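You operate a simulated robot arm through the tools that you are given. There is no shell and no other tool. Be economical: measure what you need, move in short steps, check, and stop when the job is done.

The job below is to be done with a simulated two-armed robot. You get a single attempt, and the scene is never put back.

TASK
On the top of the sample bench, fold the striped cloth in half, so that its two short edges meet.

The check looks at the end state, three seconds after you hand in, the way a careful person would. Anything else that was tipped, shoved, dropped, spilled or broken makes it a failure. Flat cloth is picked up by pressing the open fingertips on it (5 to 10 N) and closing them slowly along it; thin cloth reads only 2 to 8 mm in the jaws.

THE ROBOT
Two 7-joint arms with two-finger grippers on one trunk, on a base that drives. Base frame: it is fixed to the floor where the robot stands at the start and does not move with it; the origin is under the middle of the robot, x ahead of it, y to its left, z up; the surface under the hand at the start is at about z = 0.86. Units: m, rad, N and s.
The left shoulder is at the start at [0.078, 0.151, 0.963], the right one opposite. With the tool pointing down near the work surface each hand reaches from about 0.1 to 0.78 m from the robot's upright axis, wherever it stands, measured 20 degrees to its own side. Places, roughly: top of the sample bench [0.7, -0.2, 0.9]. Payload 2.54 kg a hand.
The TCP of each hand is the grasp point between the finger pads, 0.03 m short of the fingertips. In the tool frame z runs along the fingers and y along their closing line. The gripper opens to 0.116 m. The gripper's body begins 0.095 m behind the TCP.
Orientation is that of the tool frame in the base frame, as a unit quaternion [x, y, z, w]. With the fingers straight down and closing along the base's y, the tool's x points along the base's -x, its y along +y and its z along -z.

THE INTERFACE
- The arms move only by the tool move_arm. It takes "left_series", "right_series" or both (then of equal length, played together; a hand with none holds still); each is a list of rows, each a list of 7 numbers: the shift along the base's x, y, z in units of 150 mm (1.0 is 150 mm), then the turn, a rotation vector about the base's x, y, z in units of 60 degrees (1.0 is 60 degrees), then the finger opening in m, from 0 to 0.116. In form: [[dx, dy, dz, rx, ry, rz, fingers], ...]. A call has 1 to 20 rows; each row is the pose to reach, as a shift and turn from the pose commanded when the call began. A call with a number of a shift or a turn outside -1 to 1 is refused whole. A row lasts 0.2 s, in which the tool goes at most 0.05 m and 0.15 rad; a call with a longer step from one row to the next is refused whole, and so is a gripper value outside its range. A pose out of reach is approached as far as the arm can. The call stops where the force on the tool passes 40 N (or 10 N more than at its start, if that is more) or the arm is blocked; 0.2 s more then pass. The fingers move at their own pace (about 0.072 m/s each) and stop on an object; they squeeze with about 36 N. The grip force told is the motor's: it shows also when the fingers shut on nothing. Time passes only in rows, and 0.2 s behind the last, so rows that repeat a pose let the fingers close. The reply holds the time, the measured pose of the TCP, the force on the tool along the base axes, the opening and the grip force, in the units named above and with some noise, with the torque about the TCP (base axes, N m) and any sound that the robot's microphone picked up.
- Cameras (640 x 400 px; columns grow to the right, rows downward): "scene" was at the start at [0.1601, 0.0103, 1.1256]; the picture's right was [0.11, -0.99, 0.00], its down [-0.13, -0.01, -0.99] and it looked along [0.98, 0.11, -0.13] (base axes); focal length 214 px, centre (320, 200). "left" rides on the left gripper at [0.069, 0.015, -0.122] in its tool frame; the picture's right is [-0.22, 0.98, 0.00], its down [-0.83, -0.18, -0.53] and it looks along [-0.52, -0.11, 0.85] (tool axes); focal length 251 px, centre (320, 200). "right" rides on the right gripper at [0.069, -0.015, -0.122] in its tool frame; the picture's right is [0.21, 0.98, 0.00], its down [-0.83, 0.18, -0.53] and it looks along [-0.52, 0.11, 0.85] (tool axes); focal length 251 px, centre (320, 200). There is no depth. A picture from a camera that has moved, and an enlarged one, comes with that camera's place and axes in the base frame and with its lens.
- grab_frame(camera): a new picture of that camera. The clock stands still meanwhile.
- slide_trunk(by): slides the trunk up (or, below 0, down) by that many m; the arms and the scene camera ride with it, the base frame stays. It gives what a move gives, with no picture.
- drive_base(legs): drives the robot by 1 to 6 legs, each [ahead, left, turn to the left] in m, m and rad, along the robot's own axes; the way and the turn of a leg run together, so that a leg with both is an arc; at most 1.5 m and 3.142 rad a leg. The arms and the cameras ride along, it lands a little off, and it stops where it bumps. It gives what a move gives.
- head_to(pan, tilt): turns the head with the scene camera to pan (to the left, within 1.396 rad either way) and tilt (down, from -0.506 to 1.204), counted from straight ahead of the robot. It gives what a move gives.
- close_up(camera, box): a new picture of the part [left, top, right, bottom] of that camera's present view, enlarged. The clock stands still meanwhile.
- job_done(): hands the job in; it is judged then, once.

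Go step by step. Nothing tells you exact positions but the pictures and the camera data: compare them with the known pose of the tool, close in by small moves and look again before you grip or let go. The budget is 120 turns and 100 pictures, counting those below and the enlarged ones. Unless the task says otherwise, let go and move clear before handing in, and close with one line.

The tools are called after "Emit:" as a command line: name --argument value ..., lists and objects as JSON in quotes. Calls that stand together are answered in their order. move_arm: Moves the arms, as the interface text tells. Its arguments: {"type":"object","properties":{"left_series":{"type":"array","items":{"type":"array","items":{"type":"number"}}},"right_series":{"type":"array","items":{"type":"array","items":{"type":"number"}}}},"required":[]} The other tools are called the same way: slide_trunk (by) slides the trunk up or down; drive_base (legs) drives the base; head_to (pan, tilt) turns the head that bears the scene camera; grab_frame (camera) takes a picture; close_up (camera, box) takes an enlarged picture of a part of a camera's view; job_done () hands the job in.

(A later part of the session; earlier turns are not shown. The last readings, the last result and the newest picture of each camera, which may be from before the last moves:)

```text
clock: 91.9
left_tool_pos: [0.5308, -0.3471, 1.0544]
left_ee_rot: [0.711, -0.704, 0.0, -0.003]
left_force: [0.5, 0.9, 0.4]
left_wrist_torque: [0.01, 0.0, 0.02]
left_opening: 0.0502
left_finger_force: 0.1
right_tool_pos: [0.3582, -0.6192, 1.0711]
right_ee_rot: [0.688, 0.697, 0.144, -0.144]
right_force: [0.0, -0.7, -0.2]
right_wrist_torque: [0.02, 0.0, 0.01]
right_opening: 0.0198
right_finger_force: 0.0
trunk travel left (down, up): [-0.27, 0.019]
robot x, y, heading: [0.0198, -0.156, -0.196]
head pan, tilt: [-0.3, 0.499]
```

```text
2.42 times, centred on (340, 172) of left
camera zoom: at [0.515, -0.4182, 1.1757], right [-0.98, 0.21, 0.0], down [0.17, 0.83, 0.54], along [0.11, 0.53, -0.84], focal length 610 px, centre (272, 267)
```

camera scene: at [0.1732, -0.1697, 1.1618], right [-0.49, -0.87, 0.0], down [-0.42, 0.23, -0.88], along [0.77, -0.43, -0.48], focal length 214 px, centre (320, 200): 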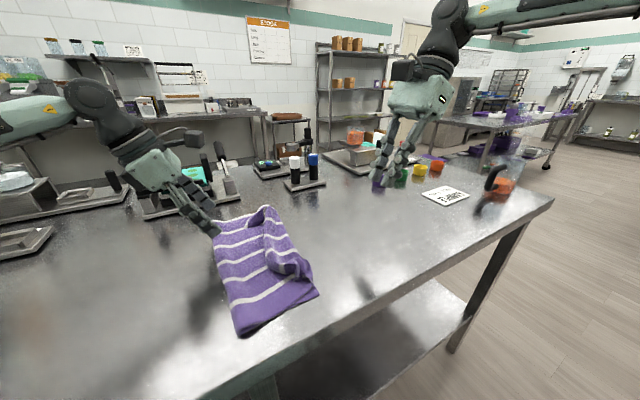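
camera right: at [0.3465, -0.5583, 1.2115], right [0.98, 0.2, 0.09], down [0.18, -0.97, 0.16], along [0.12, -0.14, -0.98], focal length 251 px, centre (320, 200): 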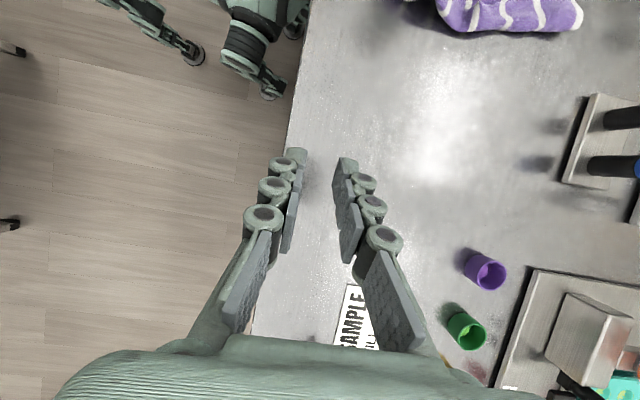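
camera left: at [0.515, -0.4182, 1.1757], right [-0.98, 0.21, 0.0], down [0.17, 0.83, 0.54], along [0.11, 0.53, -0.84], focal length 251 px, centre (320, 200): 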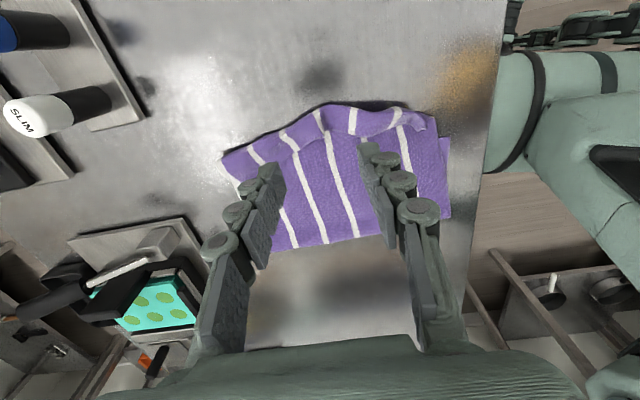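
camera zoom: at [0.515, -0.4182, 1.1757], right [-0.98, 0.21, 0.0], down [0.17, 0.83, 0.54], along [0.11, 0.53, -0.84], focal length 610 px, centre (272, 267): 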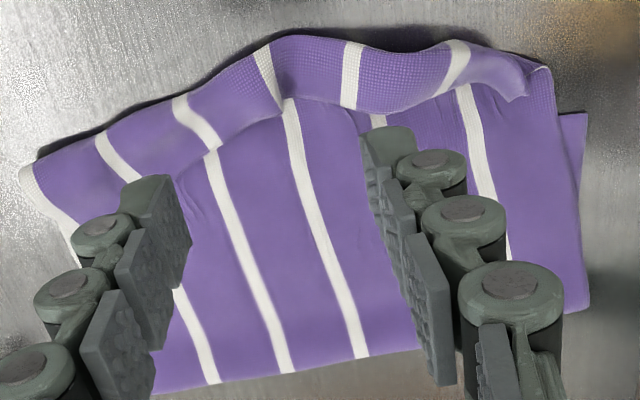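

The hem is still turned over along the whole edge: free edge at (0.445, -0.303) and about (0.60, -0.288), lower-layer edge at y≈-0.284. I'll grip the free edge with both hands again and lift it straight up, which unrolls it. Then I'll bring it left above y≈-0.08 so that the fold re-forms in the middle, and lay it down again.

Emit:
move_arm --left_series '[[0.1, 0.06, -0.1, 0, 0, 0, 0.036], [0.2, 0.12, -0.2, 0, 0, 0, 0.036], [0.3, 0.18, -0.35, 0, 0, 0, 0.036], [0.4, 0.24, -0.5, 0, 0, 0, 0.036], [0.46, 0.3, -0.65, 0, 0, 0, 0.036], [0.46, 0.36, -0.83, 0, 0, 0, 0.036]]' --right_series '[[0.1, 0.17, 0, -0.07, 0, 0, 0.036], [0.2, 0.34, 0, -0.14, 0, 0, 0.036], [0.3, 0.51, 0, -0.21, 0, 0, 0.036], [0.4, 0.68, 0, -0.28, 0, 0, 0.036], [0.5, 0.84, -0.1, -0.34, 0, 0, 0.036], [0.55, 1, -0.2, -0.392, 0, 0, 0.036]]'

Emit:
move_arm --right_series '[[0, 0.25, 0, 0, 0, 0, 0.036], [0, 0.5, -0.1, 0, 0, 0, 0.036], [0, 0.75, -0.3, 0, 0, 0, 0.036], [0, 0.98, -0.5, 0, 0, 0, 0.036], [0, 1, -0.75, 0, 0, 0, 0.036], [0, 1, -0.75, 0, 0, 0, 0.036]]'

Emit:
close_up --camera "left" --box '[180, 70, 460, 250]'

Emit:
close_up --camera "right" --box '[210, 80, 490, 260]'

```text
clock: 93.3
left_tool_pos: [0.6002, -0.2931, 0.9293]
left_ee_rot: [0.71, -0.704, 0.0, -0.001]
left_force: [0.0, -0.6, 0.4]
left_wrist_torque: [-0.03, 0.01, 0.01]
left_opening: 0.036
left_finger_force: 0.1
right_tool_pos: [0.4425, -0.4673, 1.042]
right_ee_rot: [0.703, 0.712, -0.002, -0.002]
right_force: [-0.2, 0.1, 0.4]
right_wrist_torque: [-0.02, -0.02, 0.0]
right_opening: 0.036
right_finger_force: 0.1
trunk travel left (down, up): [-0.27, 0.019]
robot x, y, heading: [0.018, -0.164, -0.199]
head pan, tilt: [-0.3, 0.499]
```

```text
clock: 94.7
left_tool_pos: [0.5995, -0.2956, 0.9298]
left_ee_rot: [0.71, -0.704, 0.0, -0.002]
left_force: [0.1, 0.6, -0.1]
left_wrist_torque: [-0.03, 0.01, -0.03]
left_opening: 0.0361
left_finger_force: 0.0
right_tool_pos: [0.4391, -0.3161, 0.9253]
right_ee_rot: [0.703, 0.711, 0.0, -0.002]
right_force: [-0.1, -0.8, -0.5]
right_wrist_torque: [0.0, 0.0, 0.0]
right_opening: 0.0362
right_finger_force: 0.1
trunk travel left (down, up): [-0.27, 0.019]
robot x, y, heading: [0.0188, -0.1607, -0.198]
head pan, tilt: [-0.3, 0.499]
```

```text
2.22 times, centred on (320, 160) of left
camera zoom: at [0.5833, -0.364, 1.0506], right [-0.98, 0.21, 0.0], down [0.17, 0.83, 0.54], along [0.11, 0.53, -0.84], focal length 559 px, centre (320, 289)
```

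zoom: 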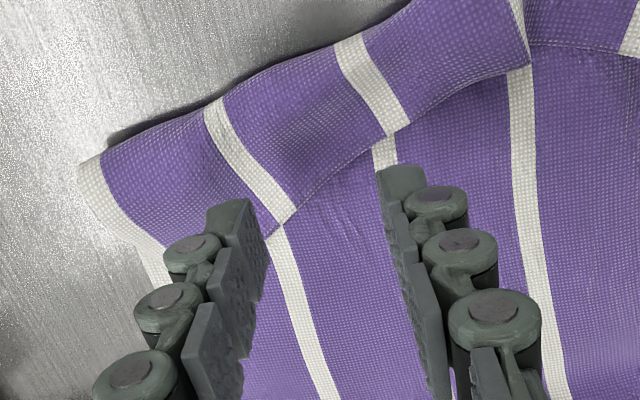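

```text
2.22 times, centred on (350, 170) of right
camera zoom: at [0.4227, -0.2483, 1.0483], right [0.97, 0.23, 0.0], down [0.19, -0.82, 0.53], along [0.12, -0.52, -0.85], focal length 559 px, centre (253, 267)
```

zoom: 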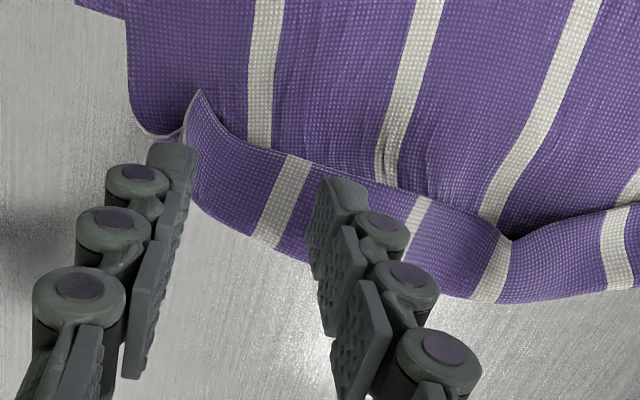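

Left: the free edge runs obliquely, mean y≈-0.292. Right: y≈-0.315. I'll adjust so that both fingers of each hand overlap it, and go down to contact.

Emit:
move_arm --left_series '[[0, -0.06, -0.1, 0, 0, 0, 0.036], [0, -0.06, -0.19, 0, 0, 0, 0.036], [0, -0.06, -0.22, 0, 0, 0, 0.036], [0, -0.06, -0.235, 0, 0, 0, 0.036]]' --right_series '[[0.1, -0.03, -0.1, 0, 0, 0, 0.036], [0.1, -0.03, -0.16, 0, 0, 0, 0.036], [0.1, -0.03, -0.19, 0, 0, 0, 0.036], [0.1, -0.03, -0.21, 0, 0, 0, 0.036]]'

Emit:
move_arm --left_series '[[0, 0, -0.007, 0, 0, 0, 0.036], [0, 0, -0.014, 0, 0, 0, 0.036]]' --right_series '[[0, 0, -0.007, 0, 0, 0, 0.036], [0, 0, -0.014, 0, 0, 0, 0.036]]'

```text
clock: 95.7
left_tool_pos: [0.6004, -0.3044, 0.8951]
left_ee_rot: [0.71, -0.704, 0.0, -0.003]
left_force: [-0.9, -1.0, 0.9]
left_wrist_torque: [-0.02, -0.05, 0.03]
left_opening: 0.0357
left_finger_force: 0.0
right_tool_pos: [0.4552, -0.3228, 0.8943]
right_ee_rot: [0.703, 0.711, -0.002, -0.001]
right_force: [0.5, 0.2, 0.2]
right_wrist_torque: [0.01, 0.0, -0.03]
right_opening: 0.0359
right_finger_force: 0.0
trunk travel left (down, up): [-0.27, 0.019]
robot x, y, heading: [0.0192, -0.1621, -0.198]
head pan, tilt: [-0.3, 0.499]
```

```text
clock: 96.3
left_tool_pos: [0.6009, -0.3054, 0.8938]
left_ee_rot: [0.711, -0.703, 0.0, -0.001]
left_force: [0.5, 0.0, 1.7]
left_wrist_torque: [-0.02, -0.04, 0.0]
left_opening: 0.0361
left_finger_force: 0.0
right_tool_pos: [0.4553, -0.3236, 0.8951]
right_ee_rot: [0.703, 0.712, -0.001, -0.001]
right_force: [0.0, 1.0, 1.5]
right_wrist_torque: [-0.01, 0.01, 0.0]
right_opening: 0.0357
right_finger_force: 0.1
trunk travel left (down, up): [-0.27, 0.019]
robot x, y, heading: [0.0194, -0.1594, -0.195]
head pan, tilt: [-0.3, 0.499]
```

Contact is just beginning. I'll go a little deeper on both.

Emit:
move_arm --left_series '[[0, 0, -0.008, 0, 0, 0, 0.036], [0, 0, -0.013, 0, 0, 0, 0.036], [0, 0, -0.013, 0, 0, 0, 0.036]]' --right_series '[[0, 0, -0.008, 0, 0, 0, 0.036], [0, 0, -0.013, 0, 0, 0, 0.036], [0, 0, -0.013, 0, 0, 0, 0.036]]'

```text
clock: 97.1
left_tool_pos: [0.5989, -0.3057, 0.8927]
left_ee_rot: [0.711, -0.704, 0.002, -0.003]
left_force: [-0.5, -1.6, 8.6]
left_wrist_torque: [-0.08, -0.01, 0.02]
left_opening: 0.0358
left_finger_force: 0.0
right_tool_pos: [0.4561, -0.3226, 0.8938]
right_ee_rot: [0.703, 0.711, -0.001, -0.002]
right_force: [-1.5, 0.4, 4.4]
right_wrist_torque: [0.02, 0.13, 0.0]
right_opening: 0.0366
right_finger_force: 0.4
trunk travel left (down, up): [-0.27, 0.019]
robot x, y, heading: [0.0198, -0.1601, -0.196]
head pan, tilt: [-0.3, 0.499]
```

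Left is at 8.6 N and right at 4.4 N. Closing slowly now, with a slight downward follow.

Emit:
move_arm --left_series '[[0, 0, 0, 0, 0, 0, 0.033], [0, 0, -0.002, 0, 0, 0, 0.03], [0, 0, -0.003, 0, 0, 0, 0.027], [0, 0, -0.004, 0, 0, 0, 0.024], [0, 0, -0.005, 0, 0, 0, 0.021], [0, 0, -0.006, 0, 0, 0, 0.018], [0, 0, -0.006, 0, 0, 0, 0.015], [0, 0, -0.006, 0, 0, 0, 0.012], [0, 0, -0.006, 0, 0, 0, 0.009], [0, 0, -0.006, 0, 0, 0, 0.006], [0, 0, -0.006, 0, 0, 0, 0.003], [0, 0, -0.006, 0, 0, 0, 0], [0, 0, -0.006, 0, 0, 0, 0]]' --right_series '[[0, 0, -0.006, 0, 0, 0, 0.033], [0, 0, -0.007, 0, 0, 0, 0.03], [0, 0, -0.008, 0, 0, 0, 0.027], [0, 0, -0.009, 0, 0, 0, 0.024], [0, 0, -0.01, 0, 0, 0, 0.021], [0, 0, -0.011, 0, 0, 0, 0.018], [0, 0, -0.012, 0, 0, 0, 0.015], [0, 0, -0.012, 0, 0, 0, 0.012], [0, 0, -0.012, 0, 0, 0, 0.009], [0, 0, -0.012, 0, 0, 0, 0.006], [0, 0, -0.012, 0, 0, 0, 0.003], [0, 0, -0.012, 0, 0, 0, 0], [0, 0, -0.012, 0, 0, 0, 0]]'

Emit:
close_up --camera "right" --box '[210, 80, 490, 260]'

Emit:
close_up --camera "left" --box '[180, 70, 460, 250]'

```text
clock: 99.9
left_tool_pos: [0.5987, -0.3044, 0.8912]
left_ee_rot: [0.709, -0.705, -0.001, 0.0]
left_force: [-21.6, -2.6, 11.5]
left_wrist_torque: [-0.02, 0.63, 0.0]
left_opening: 0.0024
left_finger_force: 31.8
right_tool_pos: [0.4575, -0.3212, 0.8929]
right_ee_rot: [0.702, 0.712, 0.001, -0.001]
right_force: [19.7, 2.8, 2.0]
right_wrist_torque: [0.06, -0.56, 0.11]
right_opening: 0.0028
right_finger_force: 31.5
trunk travel left (down, up): [-0.27, 0.019]
robot x, y, heading: [0.021, -0.1615, -0.201]
head pan, tilt: [-0.3, 0.499]
```

```text
2.22 times, centred on (350, 170) of right
camera zoom: at [0.4403, -0.2541, 1.0152], right [0.97, 0.23, 0.0], down [0.19, -0.82, 0.53], along [0.12, -0.52, -0.85], focal length 559 px, centre (253, 267)
```

zoom: 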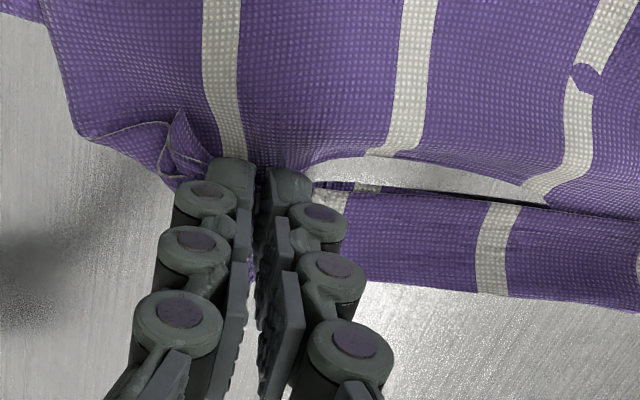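

```text
2.22 times, centred on (320, 160) of left
camera zoom: at [0.5819, -0.3744, 1.0115], right [-0.98, 0.21, 0.0], down [0.18, 0.83, 0.54], along [0.11, 0.52, -0.84], focal length 559 px, centre (320, 289)
```

zoom: 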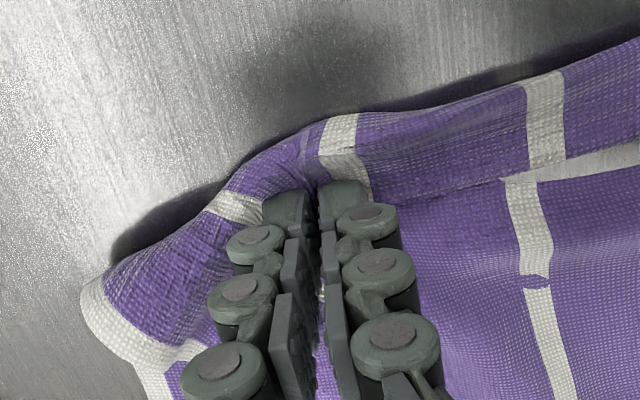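

Both hands have gripped: the cloth is taut between them at about 20 N. I'll ease them together a few millimetres and lift straight up.

Emit:
move_arm --left_series '[[-0.02, 0, 0.02, 0, 0, 0, 0], [-0.03, 0, 0.08, 0, 0, 0, 0], [-0.03, 0.05, 0.18, 0, 0, 0, 0], [-0.03, 0.1, 0.3, 0, 0, 0, 0], [-0.03, 0.2, 0.42, 0, 0, 0, 0], [-0.03, 0.3, 0.52, 0, 0, 0, 0]]' --right_series '[[0.02, 0, 0.02, 0, 0, 0, 0], [0.03, 0, 0.08, 0, 0, 0, 0], [0.03, 0.0, 0.18, 0, 0, 0, 0], [0.03, 0.05, 0.3, 0, 0, 0, 0], [0.03, 0.1, 0.42, 0, 0, 0, 0], [0.03, 0.15, 0.52, 0, 0, 0, 0]]'

Emit:
grab_frame --camera "scene"

```text
clock: 101.3
left_tool_pos: [0.5944, -0.2592, 0.9655]
left_ee_rot: [0.709, -0.705, -0.001, 0.0]
left_force: [-25.5, -10.9, -2.7]
left_wrist_torque: [-0.24, 0.7, 0.03]
left_opening: 0.0031
left_finger_force: 32.9
right_tool_pos: [0.4573, -0.3153, 0.9575]
right_ee_rot: [0.703, 0.711, 0.004, -0.001]
right_force: [26.7, 11.3, 2.1]
right_wrist_torque: [0.31, -0.78, -0.04]
right_opening: 0.0025
right_finger_force: 32.0
right hand out of reach, approached as far as the arm can: row 5, 6
trunk travel left (down, up): [-0.27, 0.019]
robot x, y, heading: [0.0181, -0.1602, -0.196]
head pan, tilt: [-0.3, 0.499]
```

```text
12 pictures are left
camera scene: at [0.1662, -0.2169, 1.1617], right [-0.48, -0.88, 0.0], down [-0.42, 0.23, -0.88], along [0.77, -0.42, -0.48], focal length 214 px, centre (320, 200)
```

scene: 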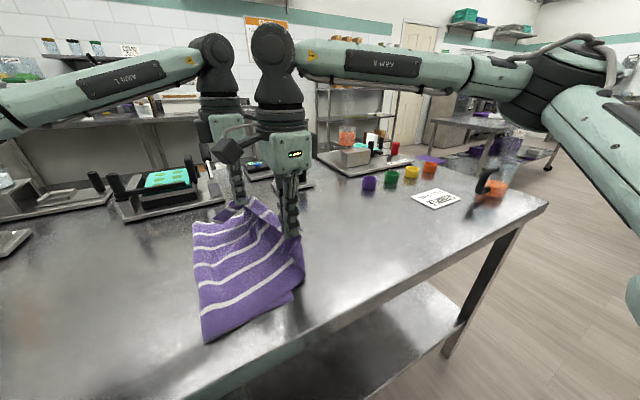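

The edge is up, but taut because the hands are offset in y. I'll align the left with the right, then drive left to bring the edge over the middle of the cloth.

Emit:
move_arm --left_series '[[0, -0.15, 0, 0, 0, 0, 0], [-0.02, -0.33, 0.0, 0, 0, 0, 0]]' --right_series '[[0, 0, 0.05, 0, 0, 0, 0], [0.0, 0, 0.08, 0, 0, 0, 0]]'

Emit:
drive_base --legs '[[-0.02, 0.098, 0]]'

```text
clock: 101.9
left_tool_pos: [0.5954, -0.3092, 0.9685]
left_ee_rot: [0.71, -0.704, 0.0, -0.003]
left_force: [-10.7, -1.0, -1.4]
left_wrist_torque: [-0.01, 0.11, -0.02]
left_opening: 0.0043
left_finger_force: 34.6
right_tool_pos: [0.4542, -0.3178, 0.9675]
right_ee_rot: [0.702, 0.712, -0.001, -0.003]
right_force: [11.0, 0.7, 1.3]
right_wrist_torque: [0.01, -0.18, 0.01]
right_opening: 0.0027
right_finger_force: 32.9
trunk travel left (down, up): [-0.27, 0.019]
robot x, y, heading: [0.0197, -0.161, -0.199]
head pan, tilt: [-0.3, 0.499]
```

```text
clock: 103.5
left_tool_pos: [0.5952, -0.2092, 0.9681]
left_ee_rot: [0.71, -0.704, 0.0, -0.002]
left_force: [-7.6, -0.2, -8.9]
left_wrist_torque: [-0.09, 0.43, 0.04]
left_opening: 0.0011
left_finger_force: 28.5
right_tool_pos: [0.4549, -0.2174, 0.9674]
right_ee_rot: [0.703, 0.711, 0.001, -0.002]
right_force: [8.8, 0.5, 0.7]
right_wrist_torque: [0.01, -0.42, 0.02]
right_opening: 0.0016
right_finger_force: 29.7
trunk travel left (down, up): [-0.27, 0.019]
robot x, y, heading: [0.0202, -0.059, -0.205]
head pan, tilt: [-0.3, 0.499]
```

Both still hold. I'll raise a little more and drive on until the edge is above y≈-0.07.

Emit:
move_arm --left_series '[[-0.02, 0, 0.1, 0, 0, 0, 0], [-0.02, 0, 0.2, 0, 0, 0, 0]]' --right_series '[[0, 0, 0.1, 0, 0, 0, 0], [0, 0, 0.2, 0, 0, 0, 0]]'

Emit:
drive_base --legs '[[-0.028, 0.137, 0]]'

Emit:
grab_frame --camera "scene"

```text
clock: 104.2
left_tool_pos: [0.5895, -0.2082, 0.9975]
left_ee_rot: [0.71, -0.705, 0.0, -0.002]
left_force: [-5.7, -0.3, 2.9]
left_wrist_torque: [-0.03, 0.12, 0.0]
left_opening: 0.0013
left_finger_force: 32.5
right_tool_pos: [0.4557, -0.2217, 0.9878]
right_ee_rot: [0.705, 0.71, 0.002, -0.001]
right_force: [4.4, -0.9, 1.1]
right_wrist_torque: [-0.03, -0.17, 0.02]
right_opening: 0.001
right_finger_force: 30.4
right hand out of reach, approached as far as the arm can: row 1, 2
trunk travel left (down, up): [-0.27, 0.019]
robot x, y, heading: [0.0245, -0.0587, -0.194]
head pan, tilt: [-0.3, 0.499]
```

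```text
clock: 106.1
left_tool_pos: [0.5884, -0.0702, 0.9979]
left_ee_rot: [0.709, -0.705, 0.0, -0.003]
left_force: [-5.0, -1.2, -0.5]
left_wrist_torque: [-0.02, 0.01, 0.02]
left_opening: 0.0046
left_finger_force: 36.4
right_tool_pos: [0.4548, -0.0846, 0.9873]
right_ee_rot: [0.705, 0.71, 0.002, -0.003]
right_force: [5.7, 1.2, -0.7]
right_wrist_torque: [-0.02, -0.28, 0.03]
right_opening: 0.0027
right_finger_force: 29.6
trunk travel left (down, up): [-0.27, 0.019]
robot x, y, heading: [0.0229, 0.0781, -0.198]
head pan, tilt: [-0.3, 0.499]
```

```text
11 pictures are left
camera scene: at [0.1648, 0.0215, 1.1618], right [-0.48, -0.88, 0.0], down [-0.42, 0.23, -0.88], along [0.77, -0.42, -0.48], focal length 214 px, centre (320, 200)
```

scene: 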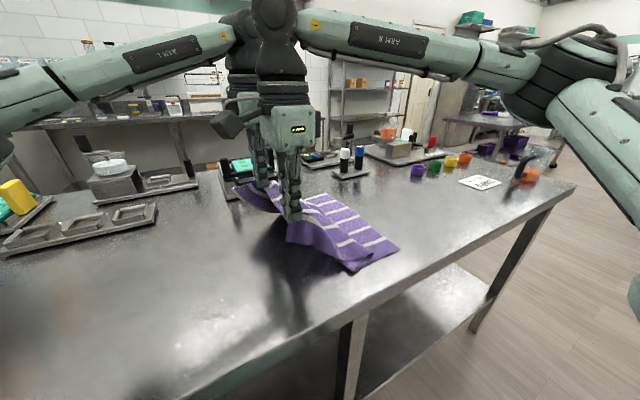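

The edge is held over the middle, and the lower layer's right edge is still at y≈-0.284. Now I'll lay the edge back over: drive right, lower, drive on, and then tilt the hands.

Emit:
drive_base --legs '[[0.024, -0.118, 0]]'

Emit:
move_arm --left_series '[[0, 0, -0.12, 0, 0, 0, 0], [0, 0, -0.24, 0, 0, 0, 0], [0, 0, -0.36, 0, 0, 0, 0]]' --right_series '[[0, 0, -0.1, 0, 0, 0, 0], [0, 0, -0.2, 0, 0, 0, 0], [0, 0, -0.29, 0, 0, 0, 0]]'

Emit:
drive_base --legs '[[0.018, -0.09, 0]]'

Emit:
grab_frame --camera "scene"

```text
clock: 107.8
left_tool_pos: [0.5905, -0.1877, 0.9988]
left_ee_rot: [0.709, -0.705, -0.001, -0.002]
left_force: [-5.9, -0.8, 1.5]
left_wrist_torque: [-0.06, 0.49, 0.03]
left_opening: 0.0019
left_finger_force: 28.5
right_tool_pos: [0.4554, -0.1995, 0.9872]
right_ee_rot: [0.705, 0.709, 0.001, -0.003]
right_force: [1.8, 1.1, -1.0]
right_wrist_torque: [-0.04, -0.16, 0.02]
right_opening: 0.0037
right_finger_force: 36.2
trunk travel left (down, up): [-0.27, 0.019]
robot x, y, heading: [0.0188, -0.0384, -0.2]
head pan, tilt: [-0.3, 0.499]
```

```text
clock: 108.7
left_tool_pos: [0.5895, -0.1848, 0.9428]
left_ee_rot: [0.708, -0.706, 0.0, -0.003]
left_force: [-0.8, -1.3, -1.0]
left_wrist_torque: [0.05, -0.11, -0.01]
left_opening: 0.0054
left_finger_force: 38.1
right_tool_pos: [0.4561, -0.1998, 0.9442]
right_ee_rot: [0.705, 0.709, 0.003, -0.001]
right_force: [1.2, 0.0, -1.2]
right_wrist_torque: [0.02, 0.04, -0.01]
right_opening: 0.005
right_finger_force: 33.3
trunk travel left (down, up): [-0.27, 0.019]
robot x, y, heading: [0.0196, -0.0411, -0.198]
head pan, tilt: [-0.3, 0.499]
```

```text
clock: 110.2
left_tool_pos: [0.5917, -0.2754, 0.9426]
left_ee_rot: [0.709, -0.706, 0.0, -0.002]
left_force: [-1.1, 0.1, -3.9]
left_wrist_torque: [-0.02, 0.1, 0.01]
left_opening: 0.0052
left_finger_force: 35.5
right_tool_pos: [0.4556, -0.2906, 0.9437]
right_ee_rot: [0.705, 0.709, 0.001, -0.003]
right_force: [0.7, 0.6, 3.8]
right_wrist_torque: [0.0, 0.64, -0.09]
right_opening: 0.0006
right_finger_force: 26.1
trunk travel left (down, up): [-0.27, 0.019]
robot x, y, heading: [0.0168, -0.1297, -0.2]
head pan, tilt: [-0.3, 0.499]
```

```text
10 pictures are left
camera scene: at [0.1654, -0.1849, 1.1618], right [-0.48, -0.88, 0.0], down [-0.42, 0.23, -0.88], along [0.77, -0.42, -0.48], focal length 214 px, centre (320, 200)
```

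scene: 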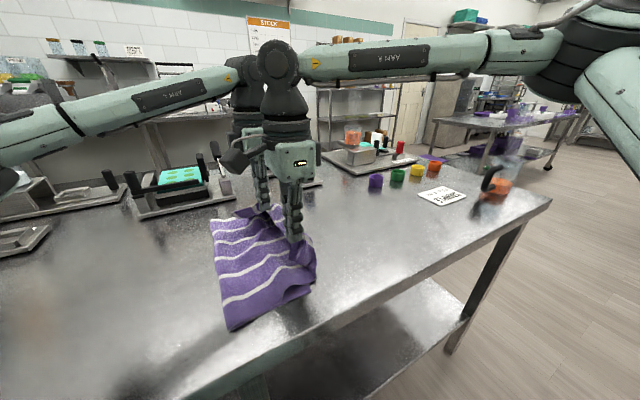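

The edge is above the lower layer's edge. I'll tilt the hands outwards while lowering the jaws to the lower layer.

Emit:
move_arm --left_series '[[0, -0.02, -0.05, 0.1, 0, 0, 0], [0, -0.05, -0.1, 0.2, 0, 0, 0], [0, -0.08, -0.15, 0.3, 0, 0, 0], [0, -0.1, -0.2, 0.4, 0, 0, 0], [0, -0.13, -0.24, 0.5, 0, 0, 0], [0, -0.15, -0.26, 0.55, 0, 0, 0], [0, -0.15, -0.26, 0.55, 0, 0, 0]]' --right_series '[[0, -0.02, -0.05, 0.12, 0, 0, 0], [0, -0.04, -0.1, 0.24, 0, 0, 0], [0, -0.06, -0.15, 0.37, 0, 0, 0], [0, -0.08, -0.2, 0.5, 0, 0, 0], [0, -0.1, -0.24, 0.63, 0, 0, 0], [0, -0.12, -0.27, 0.77, 0, 0, 0], [0, -0.13, -0.29, 0.9, 0, 0, 0]]'

Emit:
close_up --camera "scene" --box '[180, 180, 360, 350]'

```text
clock: 111.8
left_tool_pos: [0.5919, -0.2957, 0.9036]
left_ee_rot: [0.68, -0.676, -0.2, -0.203]
left_force: [-5.7, 0.0, -0.2]
left_wrist_torque: [0.0, 0.2, 0.15]
left_opening: 0.0022
left_finger_force: 28.6
right_tool_pos: [0.4558, -0.31, 0.8995]
right_ee_rot: [0.626, 0.631, 0.325, -0.323]
right_force: [3.0, 1.6, -0.8]
right_wrist_torque: [0.05, 0.04, 0.07]
right_opening: 0.0055
right_finger_force: 37.2
trunk travel left (down, up): [-0.27, 0.019]
robot x, y, heading: [0.0216, -0.1258, -0.2]
head pan, tilt: [-0.3, 0.499]
```

```text
2.35 times, centred on (270, 265) of scene
camera zoom: at [0.1657, -0.1849, 1.1617], right [-0.48, -0.88, 0.0], down [-0.42, 0.23, -0.88], along [0.77, -0.42, -0.48], focal length 505 px, centre (438, 47)
```

zoom: 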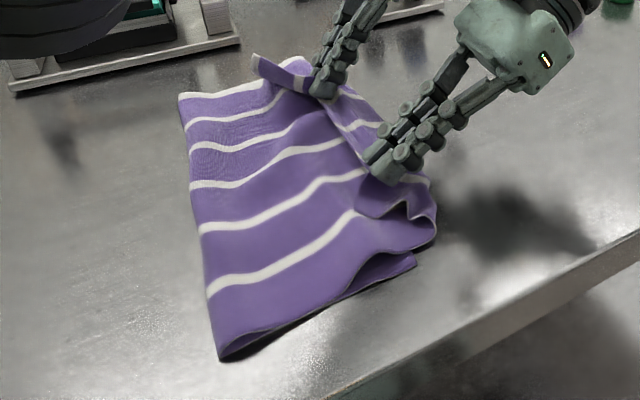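

The fold line is still too far right (y≈-0.15), because I didn't unfold far enough. Both hands still hold the edge, so I'll lift again, carry it back left to about y=+0.07 and then refold.

Emit:
move_arm --left_series '[[0, 0.03, 0.05, -0.05, 0, 0, 0], [0, 0.05, 0.1, -0.15, 0, 0, 0], [0, 0.08, 0.17, -0.25, 0, 0, 0], [0, 0.1, 0.24, -0.35, 0, 0, 0], [0, 0.13, 0.31, -0.45, 0, 0, 0], [0, 0.15, 0.38, -0.55, 0, 0, 0], [0, 0.15, 0.45, -0.55, 0, 0, 0]]' --right_series '[[0, 0.02, 0.05, -0.13, 0, 0, 0], [0, 0.04, 0.1, -0.26, 0, 0, 0], [0, 0.06, 0.17, -0.39, 0, 0, 0], [0, 0.08, 0.24, -0.52, 0, 0, 0], [0, 0.1, 0.31, -0.65, 0, 0, 0], [0, 0.12, 0.38, -0.78, 0, 0, 0], [0, 0.13, 0.45, -0.9, 0, 0, 0]]'

Emit:
drive_base --legs '[[-0.04, 0.196, 0], [-0.032, 0.157, 0]]'

Emit:
grab_frame --camera "scene"

```text
clock: 113.4
left_tool_pos: [0.5903, -0.2752, 0.9724]
left_ee_rot: [0.709, -0.705, -0.001, -0.002]
left_force: [-2.1, 0.4, -1.4]
left_wrist_torque: [-0.01, 0.31, 0.04]
left_opening: 0.0019
left_finger_force: 26.8
right_tool_pos: [0.457, -0.293, 0.9673]
right_ee_rot: [0.705, 0.709, 0.001, -0.002]
right_force: [1.7, -0.9, -1.4]
right_wrist_torque: [0.03, -0.03, -0.01]
right_opening: 0.0054
right_finger_force: 38.7
trunk travel left (down, up): [-0.27, 0.019]
robot x, y, heading: [0.0189, -0.1285, -0.204]
head pan, tilt: [-0.3, 0.499]
```

```text
clock: 117.6
left_tool_pos: [0.5908, 0.089, 0.9725]
left_ee_rot: [0.71, -0.704, 0.0, -0.002]
left_force: [-1.3, -0.3, -1.5]
left_wrist_torque: [0.0, -0.02, -0.02]
left_opening: 0.0057
left_finger_force: 34.9
right_tool_pos: [0.4562, 0.0711, 0.9687]
right_ee_rot: [0.704, 0.71, 0.002, -0.002]
right_force: [0.5, 0.2, 1.5]
right_wrist_torque: [0.04, 0.01, 0.0]
right_opening: 0.0044
right_finger_force: 30.6
trunk travel left (down, up): [-0.27, 0.019]
robot x, y, heading: [0.0179, 0.2359, -0.194]
head pan, tilt: [-0.3, 0.499]
```

```text
8 pictures are left
camera scene: at [0.1656, 0.1773, 1.1618], right [-0.48, -0.88, 0.0], down [-0.42, 0.23, -0.88], along [0.77, -0.42, -0.48], focal length 214 px, centre (320, 200)
```

scene: 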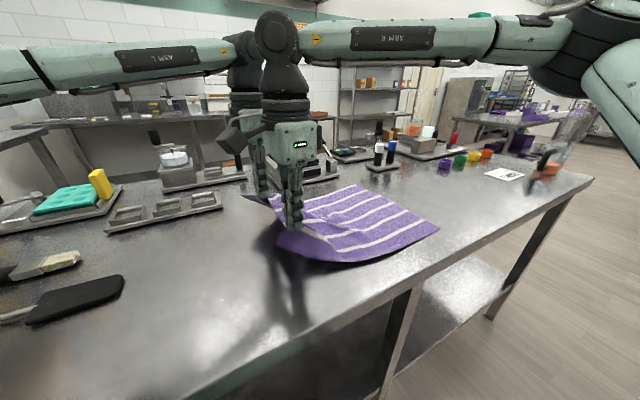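

The cloth is unfolded again and held cleanly at its edge. Now I'll refold: raise a bit, drive right past the fold line, and check where the lower edge and the fold are.

Emit:
move_arm --left_series '[[0, 0, 0.1, 0, 0, 0, 0], [0, 0, 0.15, 0, 0, 0, 0]]' --right_series '[[0, 0, 0.1, 0, 0, 0, 0], [0, 0, 0.15, 0, 0, 0, 0]]'

Emit:
drive_base --legs '[[0.025, -0.122, 0], [0.023, -0.113, 0]]'

Emit:
grab_frame --camera "left"

```text
clock: 118.2
left_tool_pos: [0.5896, 0.0878, 0.9945]
left_ee_rot: [0.71, -0.705, -0.001, -0.002]
left_force: [-3.4, -0.4, 0.1]
left_wrist_torque: [0.0, -0.15, -0.01]
left_opening: 0.004
left_finger_force: 39.2
right_tool_pos: [0.4567, 0.0713, 0.9914]
right_ee_rot: [0.704, 0.71, 0.003, -0.002]
right_force: [0.3, 0.0, -0.5]
right_wrist_torque: [-0.04, -0.03, -0.02]
right_opening: 0.0034
right_finger_force: 31.2
trunk travel left (down, up): [-0.27, 0.019]
robot x, y, heading: [0.0197, 0.234, -0.2]
head pan, tilt: [-0.3, 0.499]
```

```text
clock: 121.5
left_tool_pos: [0.5903, -0.1557, 0.9964]
left_ee_rot: [0.71, -0.704, -0.001, -0.001]
left_force: [-3.6, 1.2, 0.6]
left_wrist_torque: [0.04, -0.37, -0.04]
left_opening: 0.0029
left_finger_force: 37.5
right_tool_pos: [0.4545, -0.1731, 0.99]
right_ee_rot: [0.704, 0.71, 0.003, -0.003]
right_force: [3.3, -0.2, -1.1]
right_wrist_torque: [-0.01, -0.02, -0.03]
right_opening: 0.0039
right_finger_force: 40.1
trunk travel left (down, up): [-0.27, 0.019]
robot x, y, heading: [0.0204, -0.0058, -0.2]
head pan, tilt: [-0.3, 0.499]
```

```text
7 pictures are left
camera left: at [0.5745, -0.225, 1.1168], right [-0.98, 0.21, 0.0], down [0.17, 0.83, 0.54], along [0.11, 0.53, -0.84], focal length 251 px, centre (320, 200)
```

left: 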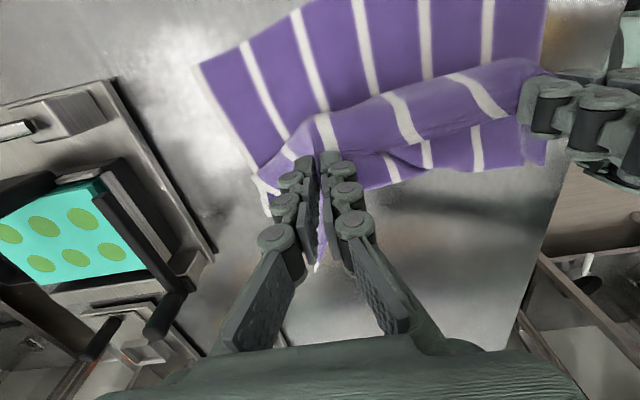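

The fold is now at y≈-0.08, and the lower layer's right edge runs from about (0.585, -0.255) to y≈-0.27 at the right hand. I'll lower a little and drive 10.5 cm to bring the edges together.

Emit:
move_arm --left_series '[[0, 0, -0.12, 0, 0, 0, 0], [0, 0, -0.24, 0, 0, 0, 0], [0, 0, -0.34, 0, 0, 0, 0]]' --right_series '[[0, 0, -0.12, 0, 0, 0, 0], [0, 0, -0.24, 0, 0, 0, 0], [0, 0, -0.3, 0, 0, 0, 0]]'

Emit:
drive_base --legs '[[0.021, -0.103, 0]]'

Emit:
grab_frame --camera "left"

```text
clock: 122.2
left_tool_pos: [0.59, -0.1555, 0.946]
left_ee_rot: [0.709, -0.705, 0.001, -0.002]
left_force: [-1.0, 0.0, 3.4]
left_wrist_torque: [0.06, -0.08, 0.01]
left_opening: 0.0018
left_finger_force: 34.4
right_tool_pos: [0.4549, -0.173, 0.9446]
right_ee_rot: [0.705, 0.709, 0.002, -0.003]
right_force: [-0.3, 0.5, -2.2]
right_wrist_torque: [-0.01, 0.03, 0.0]
right_opening: 0.0051
right_finger_force: 36.7
trunk travel left (down, up): [-0.27, 0.019]
robot x, y, heading: [0.0177, -0.0092, -0.193]
head pan, tilt: [-0.3, 0.499]
```

```text
clock: 123.9
left_tool_pos: [0.5902, -0.26, 0.9444]
left_ee_rot: [0.709, -0.706, -0.001, -0.002]
left_force: [-0.1, -1.1, -1.5]
left_wrist_torque: [0.01, 0.02, -0.02]
left_opening: 0.0052
left_finger_force: 32.2
right_tool_pos: [0.4539, -0.2784, 0.946]
right_ee_rot: [0.705, 0.709, 0.003, -0.002]
right_force: [-0.4, 0.0, -2.2]
right_wrist_torque: [-0.03, 0.02, -0.02]
right_opening: 0.0056
right_finger_force: 32.9
trunk travel left (down, up): [-0.27, 0.019]
robot x, y, heading: [0.0165, -0.1161, -0.2]
head pan, tilt: [-0.3, 0.499]
```

```text
6 pictures are left
camera left: at [0.5742, -0.3301, 1.066], right [-0.98, 0.21, 0.0], down [0.18, 0.82, 0.54], along [0.11, 0.52, -0.84], focal length 251 px, centre (320, 200)
```

left: 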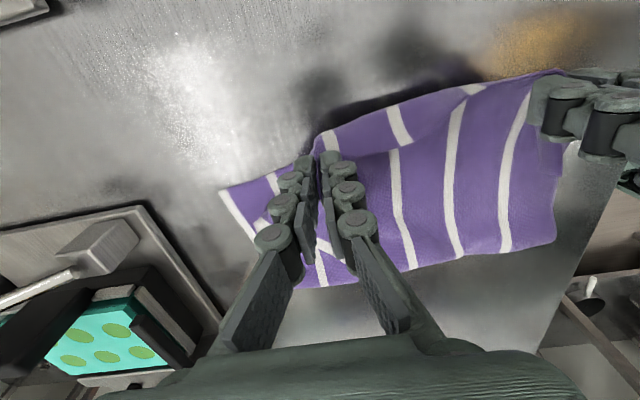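

The top edge is now above the lower edge and the fold lies well. I'll tilt outwards while lowering, open, and back out along the fingers.

Emit:
move_arm --left_series '[[0, -0.02, -0.06, 0.1, 0, 0, 0], [0, -0.05, -0.12, 0.2, 0, 0, 0], [0, -0.07, -0.18, 0.3, 0, 0, 0], [0, -0.09, -0.24, 0.4, 0, 0, 0], [0, -0.11, -0.28, 0.5, 0, 0, 0], [0, -0.12, -0.3, 0.6, 0, 0, 0], [0, -0.12, -0.3, 0.6, 0, 0, 0], [0, -0.12, -0.3, 0.6, 0, 0, 0]]' --right_series '[[0, -0.02, -0.06, 0.13, 0, 0, 0], [0, -0.04, -0.12, 0.26, 0, 0, 0], [0, -0.06, -0.18, 0.39, 0, 0, 0], [0, -0.08, -0.24, 0.52, 0, 0, 0], [0, -0.1, -0.28, 0.65, 0, 0, 0], [0, -0.11, -0.31, 0.78, 0, 0, 0], [0, -0.12, -0.32, 0.9, 0, 0, 0], [0, -0.12, -0.32, 1.0, 0, 0, 0]]'

Emit:
move_arm --left_series '[[0, 0, 0, 0, 0, 0, 0.02], [0, 0, 0, 0, 0, 0, 0.036], [0, -0.1, 0.15, 0, 0, 0, 0.036], [0, -0.2, 0.35, 0, 0, 0, 0.036], [0, -0.25, 0.55, 0, 0, 0, 0.036], [0, -0.25, 0.75, -0.1, 0, 0, 0.036]]' --right_series '[[0, 0, 0, 0, 0, 0, 0.02], [0, 0, 0, 0, 0, 0, 0.036], [0, -0.2, 0.1, 0, 0, 0, 0.036], [0, -0.45, 0.2, 0, 0, 0, 0.036], [0, -0.65, 0.35, 0, 0, 0, 0.036], [0, -0.8, 0.55, -0.1, 0, 0, 0.036]]'

Emit:
grab_frame --camera "left"

```text
clock: 125.7
left_tool_pos: [0.5906, -0.2789, 0.9006]
left_ee_rot: [0.673, -0.671, -0.218, -0.22]
left_force: [-7.4, 1.6, -2.2]
left_wrist_torque: [0.0, -0.02, -0.05]
left_opening: 0.0046
left_finger_force: 39.0
right_tool_pos: [0.4546, -0.2967, 0.8955]
right_ee_rot: [0.61, 0.612, 0.358, -0.355]
right_force: [5.2, -0.6, 1.6]
right_wrist_torque: [0.02, -0.08, -0.01]
right_opening: 0.0024
right_finger_force: 37.3
trunk travel left (down, up): [-0.27, 0.019]
robot x, y, heading: [0.0193, -0.1138, -0.201]
head pan, tilt: [-0.3, 0.499]
```

```text
clock: 127.1
left_tool_pos: [0.5727, -0.2873, 0.9993]
left_ee_rot: [0.684, -0.682, -0.181, -0.184]
left_force: [0.8, 0.4, 0.5]
left_wrist_torque: [0.02, -0.02, 0.02]
left_opening: 0.0359
left_finger_force: 0.1
left hand out of reach, approached as far as the arm can: row 3, 4, 5, 6
right_tool_pos: [0.4547, -0.4164, 0.9775]
right_ee_rot: [0.627, 0.631, 0.324, -0.322]
right_force: [-0.6, -0.1, 0.1]
right_wrist_torque: [0.0, -0.01, -0.02]
right_opening: 0.0363
right_finger_force: 0.1
trunk travel left (down, up): [-0.27, 0.019]
robot x, y, heading: [0.0204, -0.1119, -0.204]
head pan, tilt: [-0.3, 0.499]
```

```text
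5 pictures are left
camera left: at [0.5562, -0.4075, 1.0696], right [-0.98, 0.18, 0.1], down [0.18, 0.45, 0.88], along [0.12, 0.87, -0.47], focal length 251 px, centre (320, 200)
```

left: 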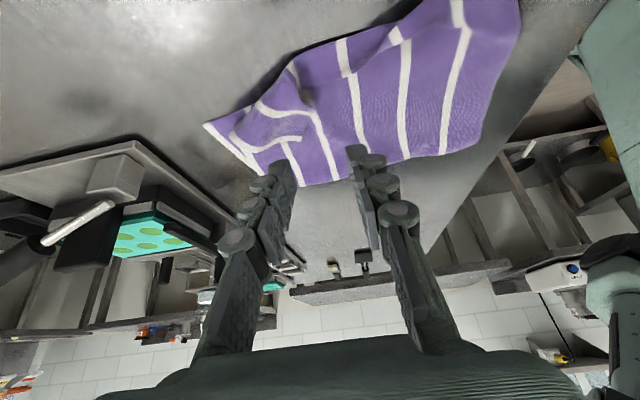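

Emit:
close_up --camera "scene" --box '[190, 180, 370, 340]'

```text
2.50 times, centred on (280, 260) of scene
camera zoom: at [0.1653, -0.1703, 1.1618], right [-0.48, -0.88, 0.0], down [-0.42, 0.23, -0.88], along [0.77, -0.42, -0.48], focal length 536 px, centre (420, 50)
```

zoom: 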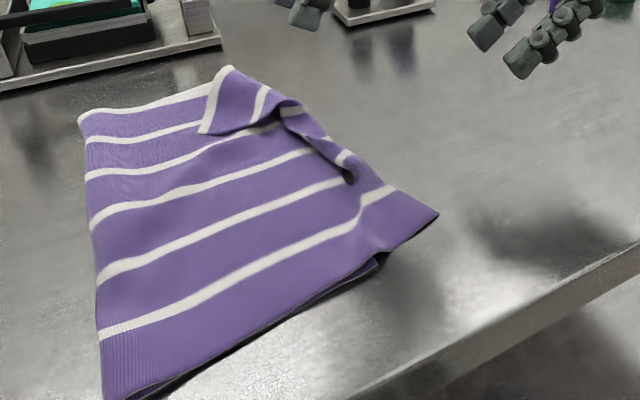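

The near corner has turned out flat. Remaining: the far corner is folded back in a triangle (corner near (0.605, -0.182)), and the top layer overhangs the lower edge by about 5 cm. First I'll scoop the far corner over with the left hand, keeping it light.

Emit:
move_arm --left_series '[[0.03, 0.1, 0, -0.13, 0, 0, 0.05], [0.06, 0.25, 0, -0.26, 0, 0, 0.05], [0.1, 0.4, 0, -0.39, 0, 0, 0.05], [0.14, 0.55, 0, -0.52, 0, 0, 0.05], [0.18, 0.7, 0, -0.65, 0, 0, 0.05], [0.23, 0.85, -0.1, -0.78, 0, 0, 0.05], [0.23, 0.93, -0.25, -0.917, 0, 0, 0.05], [0.23, 0.93, -0.46, -0.917, 0, 0, 0.05]]' --right_series '[[0, -0.1, 0.1, 0, 0, 0, 0.03], [0, -0.2, 0.2, 0, 0, 0, 0.03], [0, -0.3, 0.2, 0, 0, 0, 0.03], [0, -0.4, 0.2, 0, 0, 0, 0.03], [0, -0.4, 0.2, 0, 0, 0, 0.03], [0, -0.4, 0.2, 0, 0, 0, 0.03], [0, -0.4, 0.2, 0, 0, 0, 0.03], [0, -0.4, 0.2, 0, 0, 0, 0.03]]'

```text
clock: 128.9
left_tool_pos: [0.6104, -0.147, 0.9344]
left_ee_rot: [0.692, -0.689, 0.153, 0.151]
left_force: [-0.1, -0.1, 0.0]
left_wrist_torque: [0.01, -0.01, -0.04]
left_opening: 0.0502
left_finger_force: 0.1
right_tool_pos: [0.4548, -0.4778, 1.01]
right_ee_rot: [0.628, 0.63, 0.324, -0.322]
right_force: [-0.1, -0.2, 0.4]
right_wrist_torque: [-0.02, 0.03, -0.01]
right_opening: 0.03
right_finger_force: 0.1
trunk travel left (down, up): [-0.27, 0.019]
robot x, y, heading: [0.0154, -0.113, -0.198]
head pan, tilt: [-0.3, 0.499]
```

Emit:
move_arm --left_series '[[0, 0, -0.13, 0, 0, 0, 0.05], [0, 0, -0.25, 0, 0, 0, 0.05], [0, -0.08, -0.25, 0, 0, 0, 0.05], [0, -0.16, -0.25, 0, 0, 0, 0.05], [0, -0.24, -0.25, 0, 0, 0, 0.05], [0, -0.32, -0.25, 0, 0, 0, 0.05], [0, -0.38, -0.22, 0, 0, 0, 0.05], [0, -0.45, -0.15, 0, 0, 0, 0.05], [0, -0.52, -0.08, 0, 0, 0, 0.05], [0, -0.6, -0.04, 0.1, 0, 0, 0.05], [0, -0.68, -0.03, 0.2, 0, 0, 0.05], [0, -0.76, -0.03, 0.3, 0, 0, 0.05], [0, -0.84, -0.05, 0.4, 0, 0, 0.05], [0, -0.92, -0.08, 0.5, 0, 0, 0.05], [0, -1, -0.1, 0.6, 0, 0, 0.05]]'

Emit:
move_arm --left_series '[[0, -0.15, 0, 0, 0, 0, 0.05], [0, -0.25, 0.1, 0, 0, 0, 0.05], [0, -0.25, 0.35, 0, 0, 0, 0.05], [0, -0.1, 0.55, -0.1, 0, 0, 0.05], [0, 0.1, 0.65, -0.2, 0, 0, 0.05], [0, 0.3, 0.65, -0.3, 0, 0, 0.05]]'

Emit:
close_up --camera "scene" --box '[190, 180, 370, 340]'

```text
clock: 132.1
left_tool_pos: [0.6091, -0.2991, 0.9189]
left_ee_rot: [0.705, -0.703, -0.069, -0.069]
left_force: [-0.2, -0.5, 0.8]
left_wrist_torque: [0.0, -0.01, 0.0]
left_opening: 0.05
left_finger_force: 0.1
right_tool_pos: [0.4559, -0.478, 1.0094]
right_ee_rot: [0.627, 0.631, 0.323, -0.323]
right_force: [0.5, -0.1, -0.1]
right_wrist_torque: [0.02, -0.05, -0.01]
right_opening: 0.0302
right_finger_force: 0.1
trunk travel left (down, up): [-0.27, 0.019]
robot x, y, heading: [0.0177, -0.1126, -0.203]
head pan, tilt: [-0.3, 0.499]
```

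```text
clock: 133.5
left_tool_pos: [0.6064, -0.2522, 1.0155]
left_ee_rot: [0.708, -0.704, 0.043, 0.041]
left_force: [-0.3, 0.2, 0.1]
left_wrist_torque: [-0.05, 0.02, 0.01]
left_opening: 0.05
left_finger_force: 0.0
right_tool_pos: [0.4561, -0.4757, 1.0117]
right_ee_rot: [0.628, 0.63, 0.324, -0.321]
right_force: [-0.1, 0.0, -0.8]
right_wrist_torque: [-0.02, 0.02, -0.02]
right_opening: 0.0297
right_finger_force: 0.1
trunk travel left (down, up): [-0.27, 0.019]
robot x, y, heading: [0.0194, -0.1139, -0.201]
head pan, tilt: [-0.3, 0.499]
```

```text
2.50 times, centred on (280, 260) of scene
camera zoom: at [0.1659, -0.17, 1.1618], right [-0.48, -0.88, 0.0], down [-0.42, 0.23, -0.88], along [0.77, -0.42, -0.48], focal length 536 px, centre (420, 50)
```

zoom: 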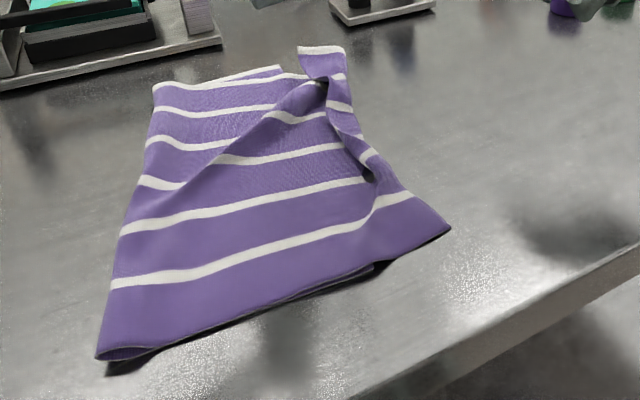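

The far corner is turned out now too. The whole top layer lies flat but overhangs by about 6–8 cm. Its corners rest on bare bench near (0.40, -0.322) and (0.69, -0.355). I'll grip the overhanging edge near both corners in its present orientation, so no hem can form, and lift and refold once more to the right length.

Emit:
move_arm --left_series '[[0.06, -0.1, 0, 0.03, 0, 0, 0.034], [0.12, -0.2, -0.05, 0.06, 0, 0, 0.034], [0.18, -0.3, -0.15, 0.09, 0, 0, 0.034], [0.25, -0.4, -0.25, 0.12, 0, 0, 0.034], [0.32, -0.5, -0.35, 0.12, 0, 0, 0.034], [0.39, -0.62, -0.5, 0.12, 0, 0, 0.034], [0.39, -0.62, -0.57, 0.12, 0, 0, 0.034]]' --right_series '[[-0.03, 0.14, 0, -0.13, 0, 0, 0.034], [-0.06, 0.28, 0, -0.26, 0, 0, 0.034], [-0.09, 0.42, 0, -0.39, 0, 0, 0.034], [-0.12, 0.56, -0.1, -0.52, 0, 0, 0.034], [-0.15, 0.7, -0.2, -0.65, 0, 0, 0.034], [-0.18, 0.85, -0.35, -0.78, 0, 0, 0.034], [-0.2, 1, -0.5, -0.905, 0, 0, 0.034]]'

Emit:
close_up --camera "left" --box '[140, 40, 500, 260]'

```text
clock: 135.1
left_tool_pos: [0.6651, -0.3456, 0.929]
left_ee_rot: [0.708, -0.706, -0.001, -0.003]
left_force: [-0.1, 0.6, -0.7]
left_wrist_torque: [0.04, 0.02, -0.01]
left_opening: 0.0341
left_finger_force: 0.1
left hand out of reach, approached as far as the arm can: row 6
right_tool_pos: [0.425, -0.3233, 0.936]
right_ee_rot: [0.705, 0.709, 0.0, 0.001]
right_force: [0.9, -0.2, 0.3]
right_wrist_torque: [0.03, 0.02, 0.0]
right_opening: 0.0337
right_finger_force: 0.1
trunk travel left (down, up): [-0.27, 0.019]
robot x, y, heading: [0.0199, -0.1124, -0.2]
head pan, tilt: [-0.3, 0.499]
```

```text
1.78 times, centred on (320, 150) of left
camera zoom: at [0.65, -0.4155, 1.0496], right [-0.98, 0.21, 0.0], down [0.18, 0.82, 0.54], along [0.11, 0.53, -0.84], focal length 447 px, centre (320, 289)
```

zoom: 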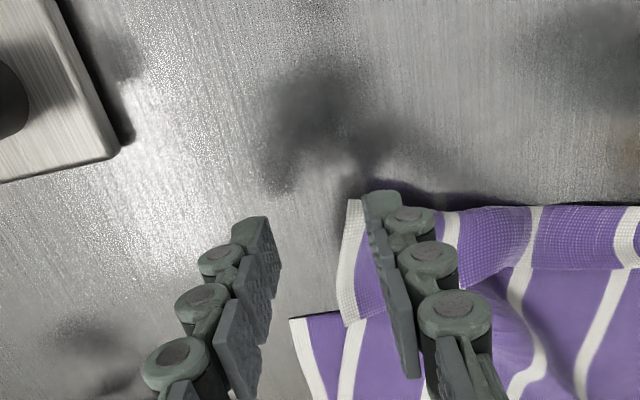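

The top layer's far end stops at x≈0.655 with its edge at y≈-0.342, so the left hand must come 4 cm nearer. I'll shift both hands onto the edge and go down to contact.

Emit:
move_arm --left_series '[[-0.15, 0.05, -0.03, 0, 0, 0, 0.034], [-0.28, 0.05, -0.1, 0, 0, 0, 0.034], [-0.28, 0.05, -0.18, 0, 0, 0, 0.034], [-0.28, 0.05, -0.225, 0, 0, 0, 0.034]]' --right_series '[[0.1, 0.055, -0.03, 0, 0, 0, 0.034], [0.1, 0.055, -0.12, 0, 0, 0, 0.034], [0.1, 0.055, -0.22, 0, 0, 0, 0.034], [0.1, 0.055, -0.27, 0, 0, 0, 0.034]]'

Emit:
move_arm --left_series '[[0, 0, -0.01, 0, 0, 0, 0.034], [0, 0, -0.02, 0, 0, 0, 0.034]]' --right_series '[[0, 0, -0.01, 0, 0, 0, 0.034], [0, 0, -0.02, 0, 0, 0, 0.034]]'

```text
clock: 136.1
left_tool_pos: [0.6239, -0.3408, 0.8962]
left_ee_rot: [0.709, -0.705, -0.001, -0.002]
left_force: [-0.1, -0.3, -0.3]
left_wrist_torque: [-0.03, -0.01, 0.02]
left_opening: 0.0339
left_finger_force: 0.0
right_tool_pos: [0.4388, -0.318, 0.8958]
right_ee_rot: [0.706, 0.709, 0.001, 0.0]
right_force: [-0.6, 0.2, -1.5]
right_wrist_torque: [0.0, -0.03, 0.01]
right_opening: 0.0341
right_finger_force: 0.2
trunk travel left (down, up): [-0.27, 0.019]
robot x, y, heading: [0.0189, -0.1114, -0.203]
head pan, tilt: [-0.3, 0.499]
```

```text
clock: 136.7
left_tool_pos: [0.6251, -0.3385, 0.8936]
left_ee_rot: [0.708, -0.706, -0.001, -0.002]
left_force: [0.6, -0.2, 0.3]
left_wrist_torque: [0.02, 0.0, 0.0]
left_opening: 0.0341
left_finger_force: 0.1
right_tool_pos: [0.4398, -0.3173, 0.8931]
right_ee_rot: [0.705, 0.709, 0.0, -0.002]
right_force: [0.2, 1.1, -0.2]
right_wrist_torque: [0.01, -0.01, 0.0]
right_opening: 0.0341
right_finger_force: 0.1
trunk travel left (down, up): [-0.27, 0.019]
robot x, y, heading: [0.0187, -0.1138, -0.204]
head pan, tilt: [-0.3, 0.499]
```

Emit:
move_arm --left_series '[[0, 0, -0.01, 0, 0, 0, 0.034], [0, 0, -0.02, 0, 0, 0, 0.034], [0, 0, -0.024, 0, 0, 0, 0.034]]' --right_series '[[0, 0, -0.01, 0, 0, 0, 0.034], [0, 0, -0.02, 0, 0, 0, 0.034], [0, 0, -0.024, 0, 0, 0, 0.034]]'

```text
clock: 137.5
left_tool_pos: [0.6244, -0.3375, 0.8926]
left_ee_rot: [0.708, -0.706, 0.001, -0.003]
left_force: [0.9, -0.6, 10.2]
left_wrist_torque: [-0.05, -0.26, -0.02]
left_opening: 0.0348
left_finger_force: 0.6
right_tool_pos: [0.4383, -0.3175, 0.8911]
right_ee_rot: [0.705, 0.709, 0.002, 0.001]
right_force: [-1.2, -1.6, 14.7]
right_wrist_torque: [0.0, 0.07, 0.03]
right_opening: 0.0343
right_finger_force: 0.1
trunk travel left (down, up): [-0.27, 0.019]
robot x, y, heading: [0.0181, -0.1117, -0.205]
head pan, tilt: [-0.3, 0.499]
```

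Left 10 N and right 15 N. I'll ease the right slightly and close both slowly.

Emit:
move_arm --left_series '[[0, 0, 0, 0, 0, 0, 0.031], [0, 0, 0, 0, 0, 0, 0.028], [0, 0, -0.001, 0, 0, 0, 0.025], [0, 0, -0.002, 0, 0, 0, 0.022], [0, 0, -0.003, 0, 0, 0, 0.019], [0, 0, -0.003, 0, 0, 0, 0.016], [0, 0, -0.003, 0, 0, 0, 0.013], [0, 0, -0.003, 0, 0, 0, 0.01], [0, 0, -0.003, 0, 0, 0, 0.007], [0, 0, -0.003, 0, 0, 0, 0.004], [0, 0, -0.003, 0, 0, 0, 0], [0, 0, -0.003, 0, 0, 0, 0]]' --right_series '[[0, 0, 0.005, 0, 0, 0, 0.031], [0, 0, 0.005, 0, 0, 0, 0.028], [0, 0, 0.004, 0, 0, 0, 0.025], [0, 0, 0.003, 0, 0, 0, 0.022], [0, 0, 0.002, 0, 0, 0, 0.019], [0, 0, 0.002, 0, 0, 0, 0.016], [0, 0, 0.002, 0, 0, 0, 0.013], [0, 0, 0.002, 0, 0, 0, 0.01], [0, 0, 0.002, 0, 0, 0, 0.007], [0, 0, 0.002, 0, 0, 0, 0.004], [0, 0, 0.002, 0, 0, 0, 0], [0, 0, 0.002, 0, 0, 0, 0]]'

```text
clock: 140.1
left_tool_pos: [0.6235, -0.3367, 0.8905]
left_ee_rot: [0.708, -0.706, 0.0, -0.004]
left_force: [3.0, 0.6, 12.8]
left_wrist_torque: [0.09, -0.12, 0.0]
left_opening: 0.0041
left_finger_force: 31.9
right_tool_pos: [0.4385, -0.3165, 0.8902]
right_ee_rot: [0.705, 0.709, 0.001, 0.001]
right_force: [0.9, 0.8, 3.5]
right_wrist_torque: [-0.07, 0.19, -0.01]
right_opening: 0.006
right_finger_force: 34.9
trunk travel left (down, up): [-0.27, 0.019]
robot x, y, heading: [0.0213, -0.1162, -0.205]
head pan, tilt: [-0.3, 0.499]
```

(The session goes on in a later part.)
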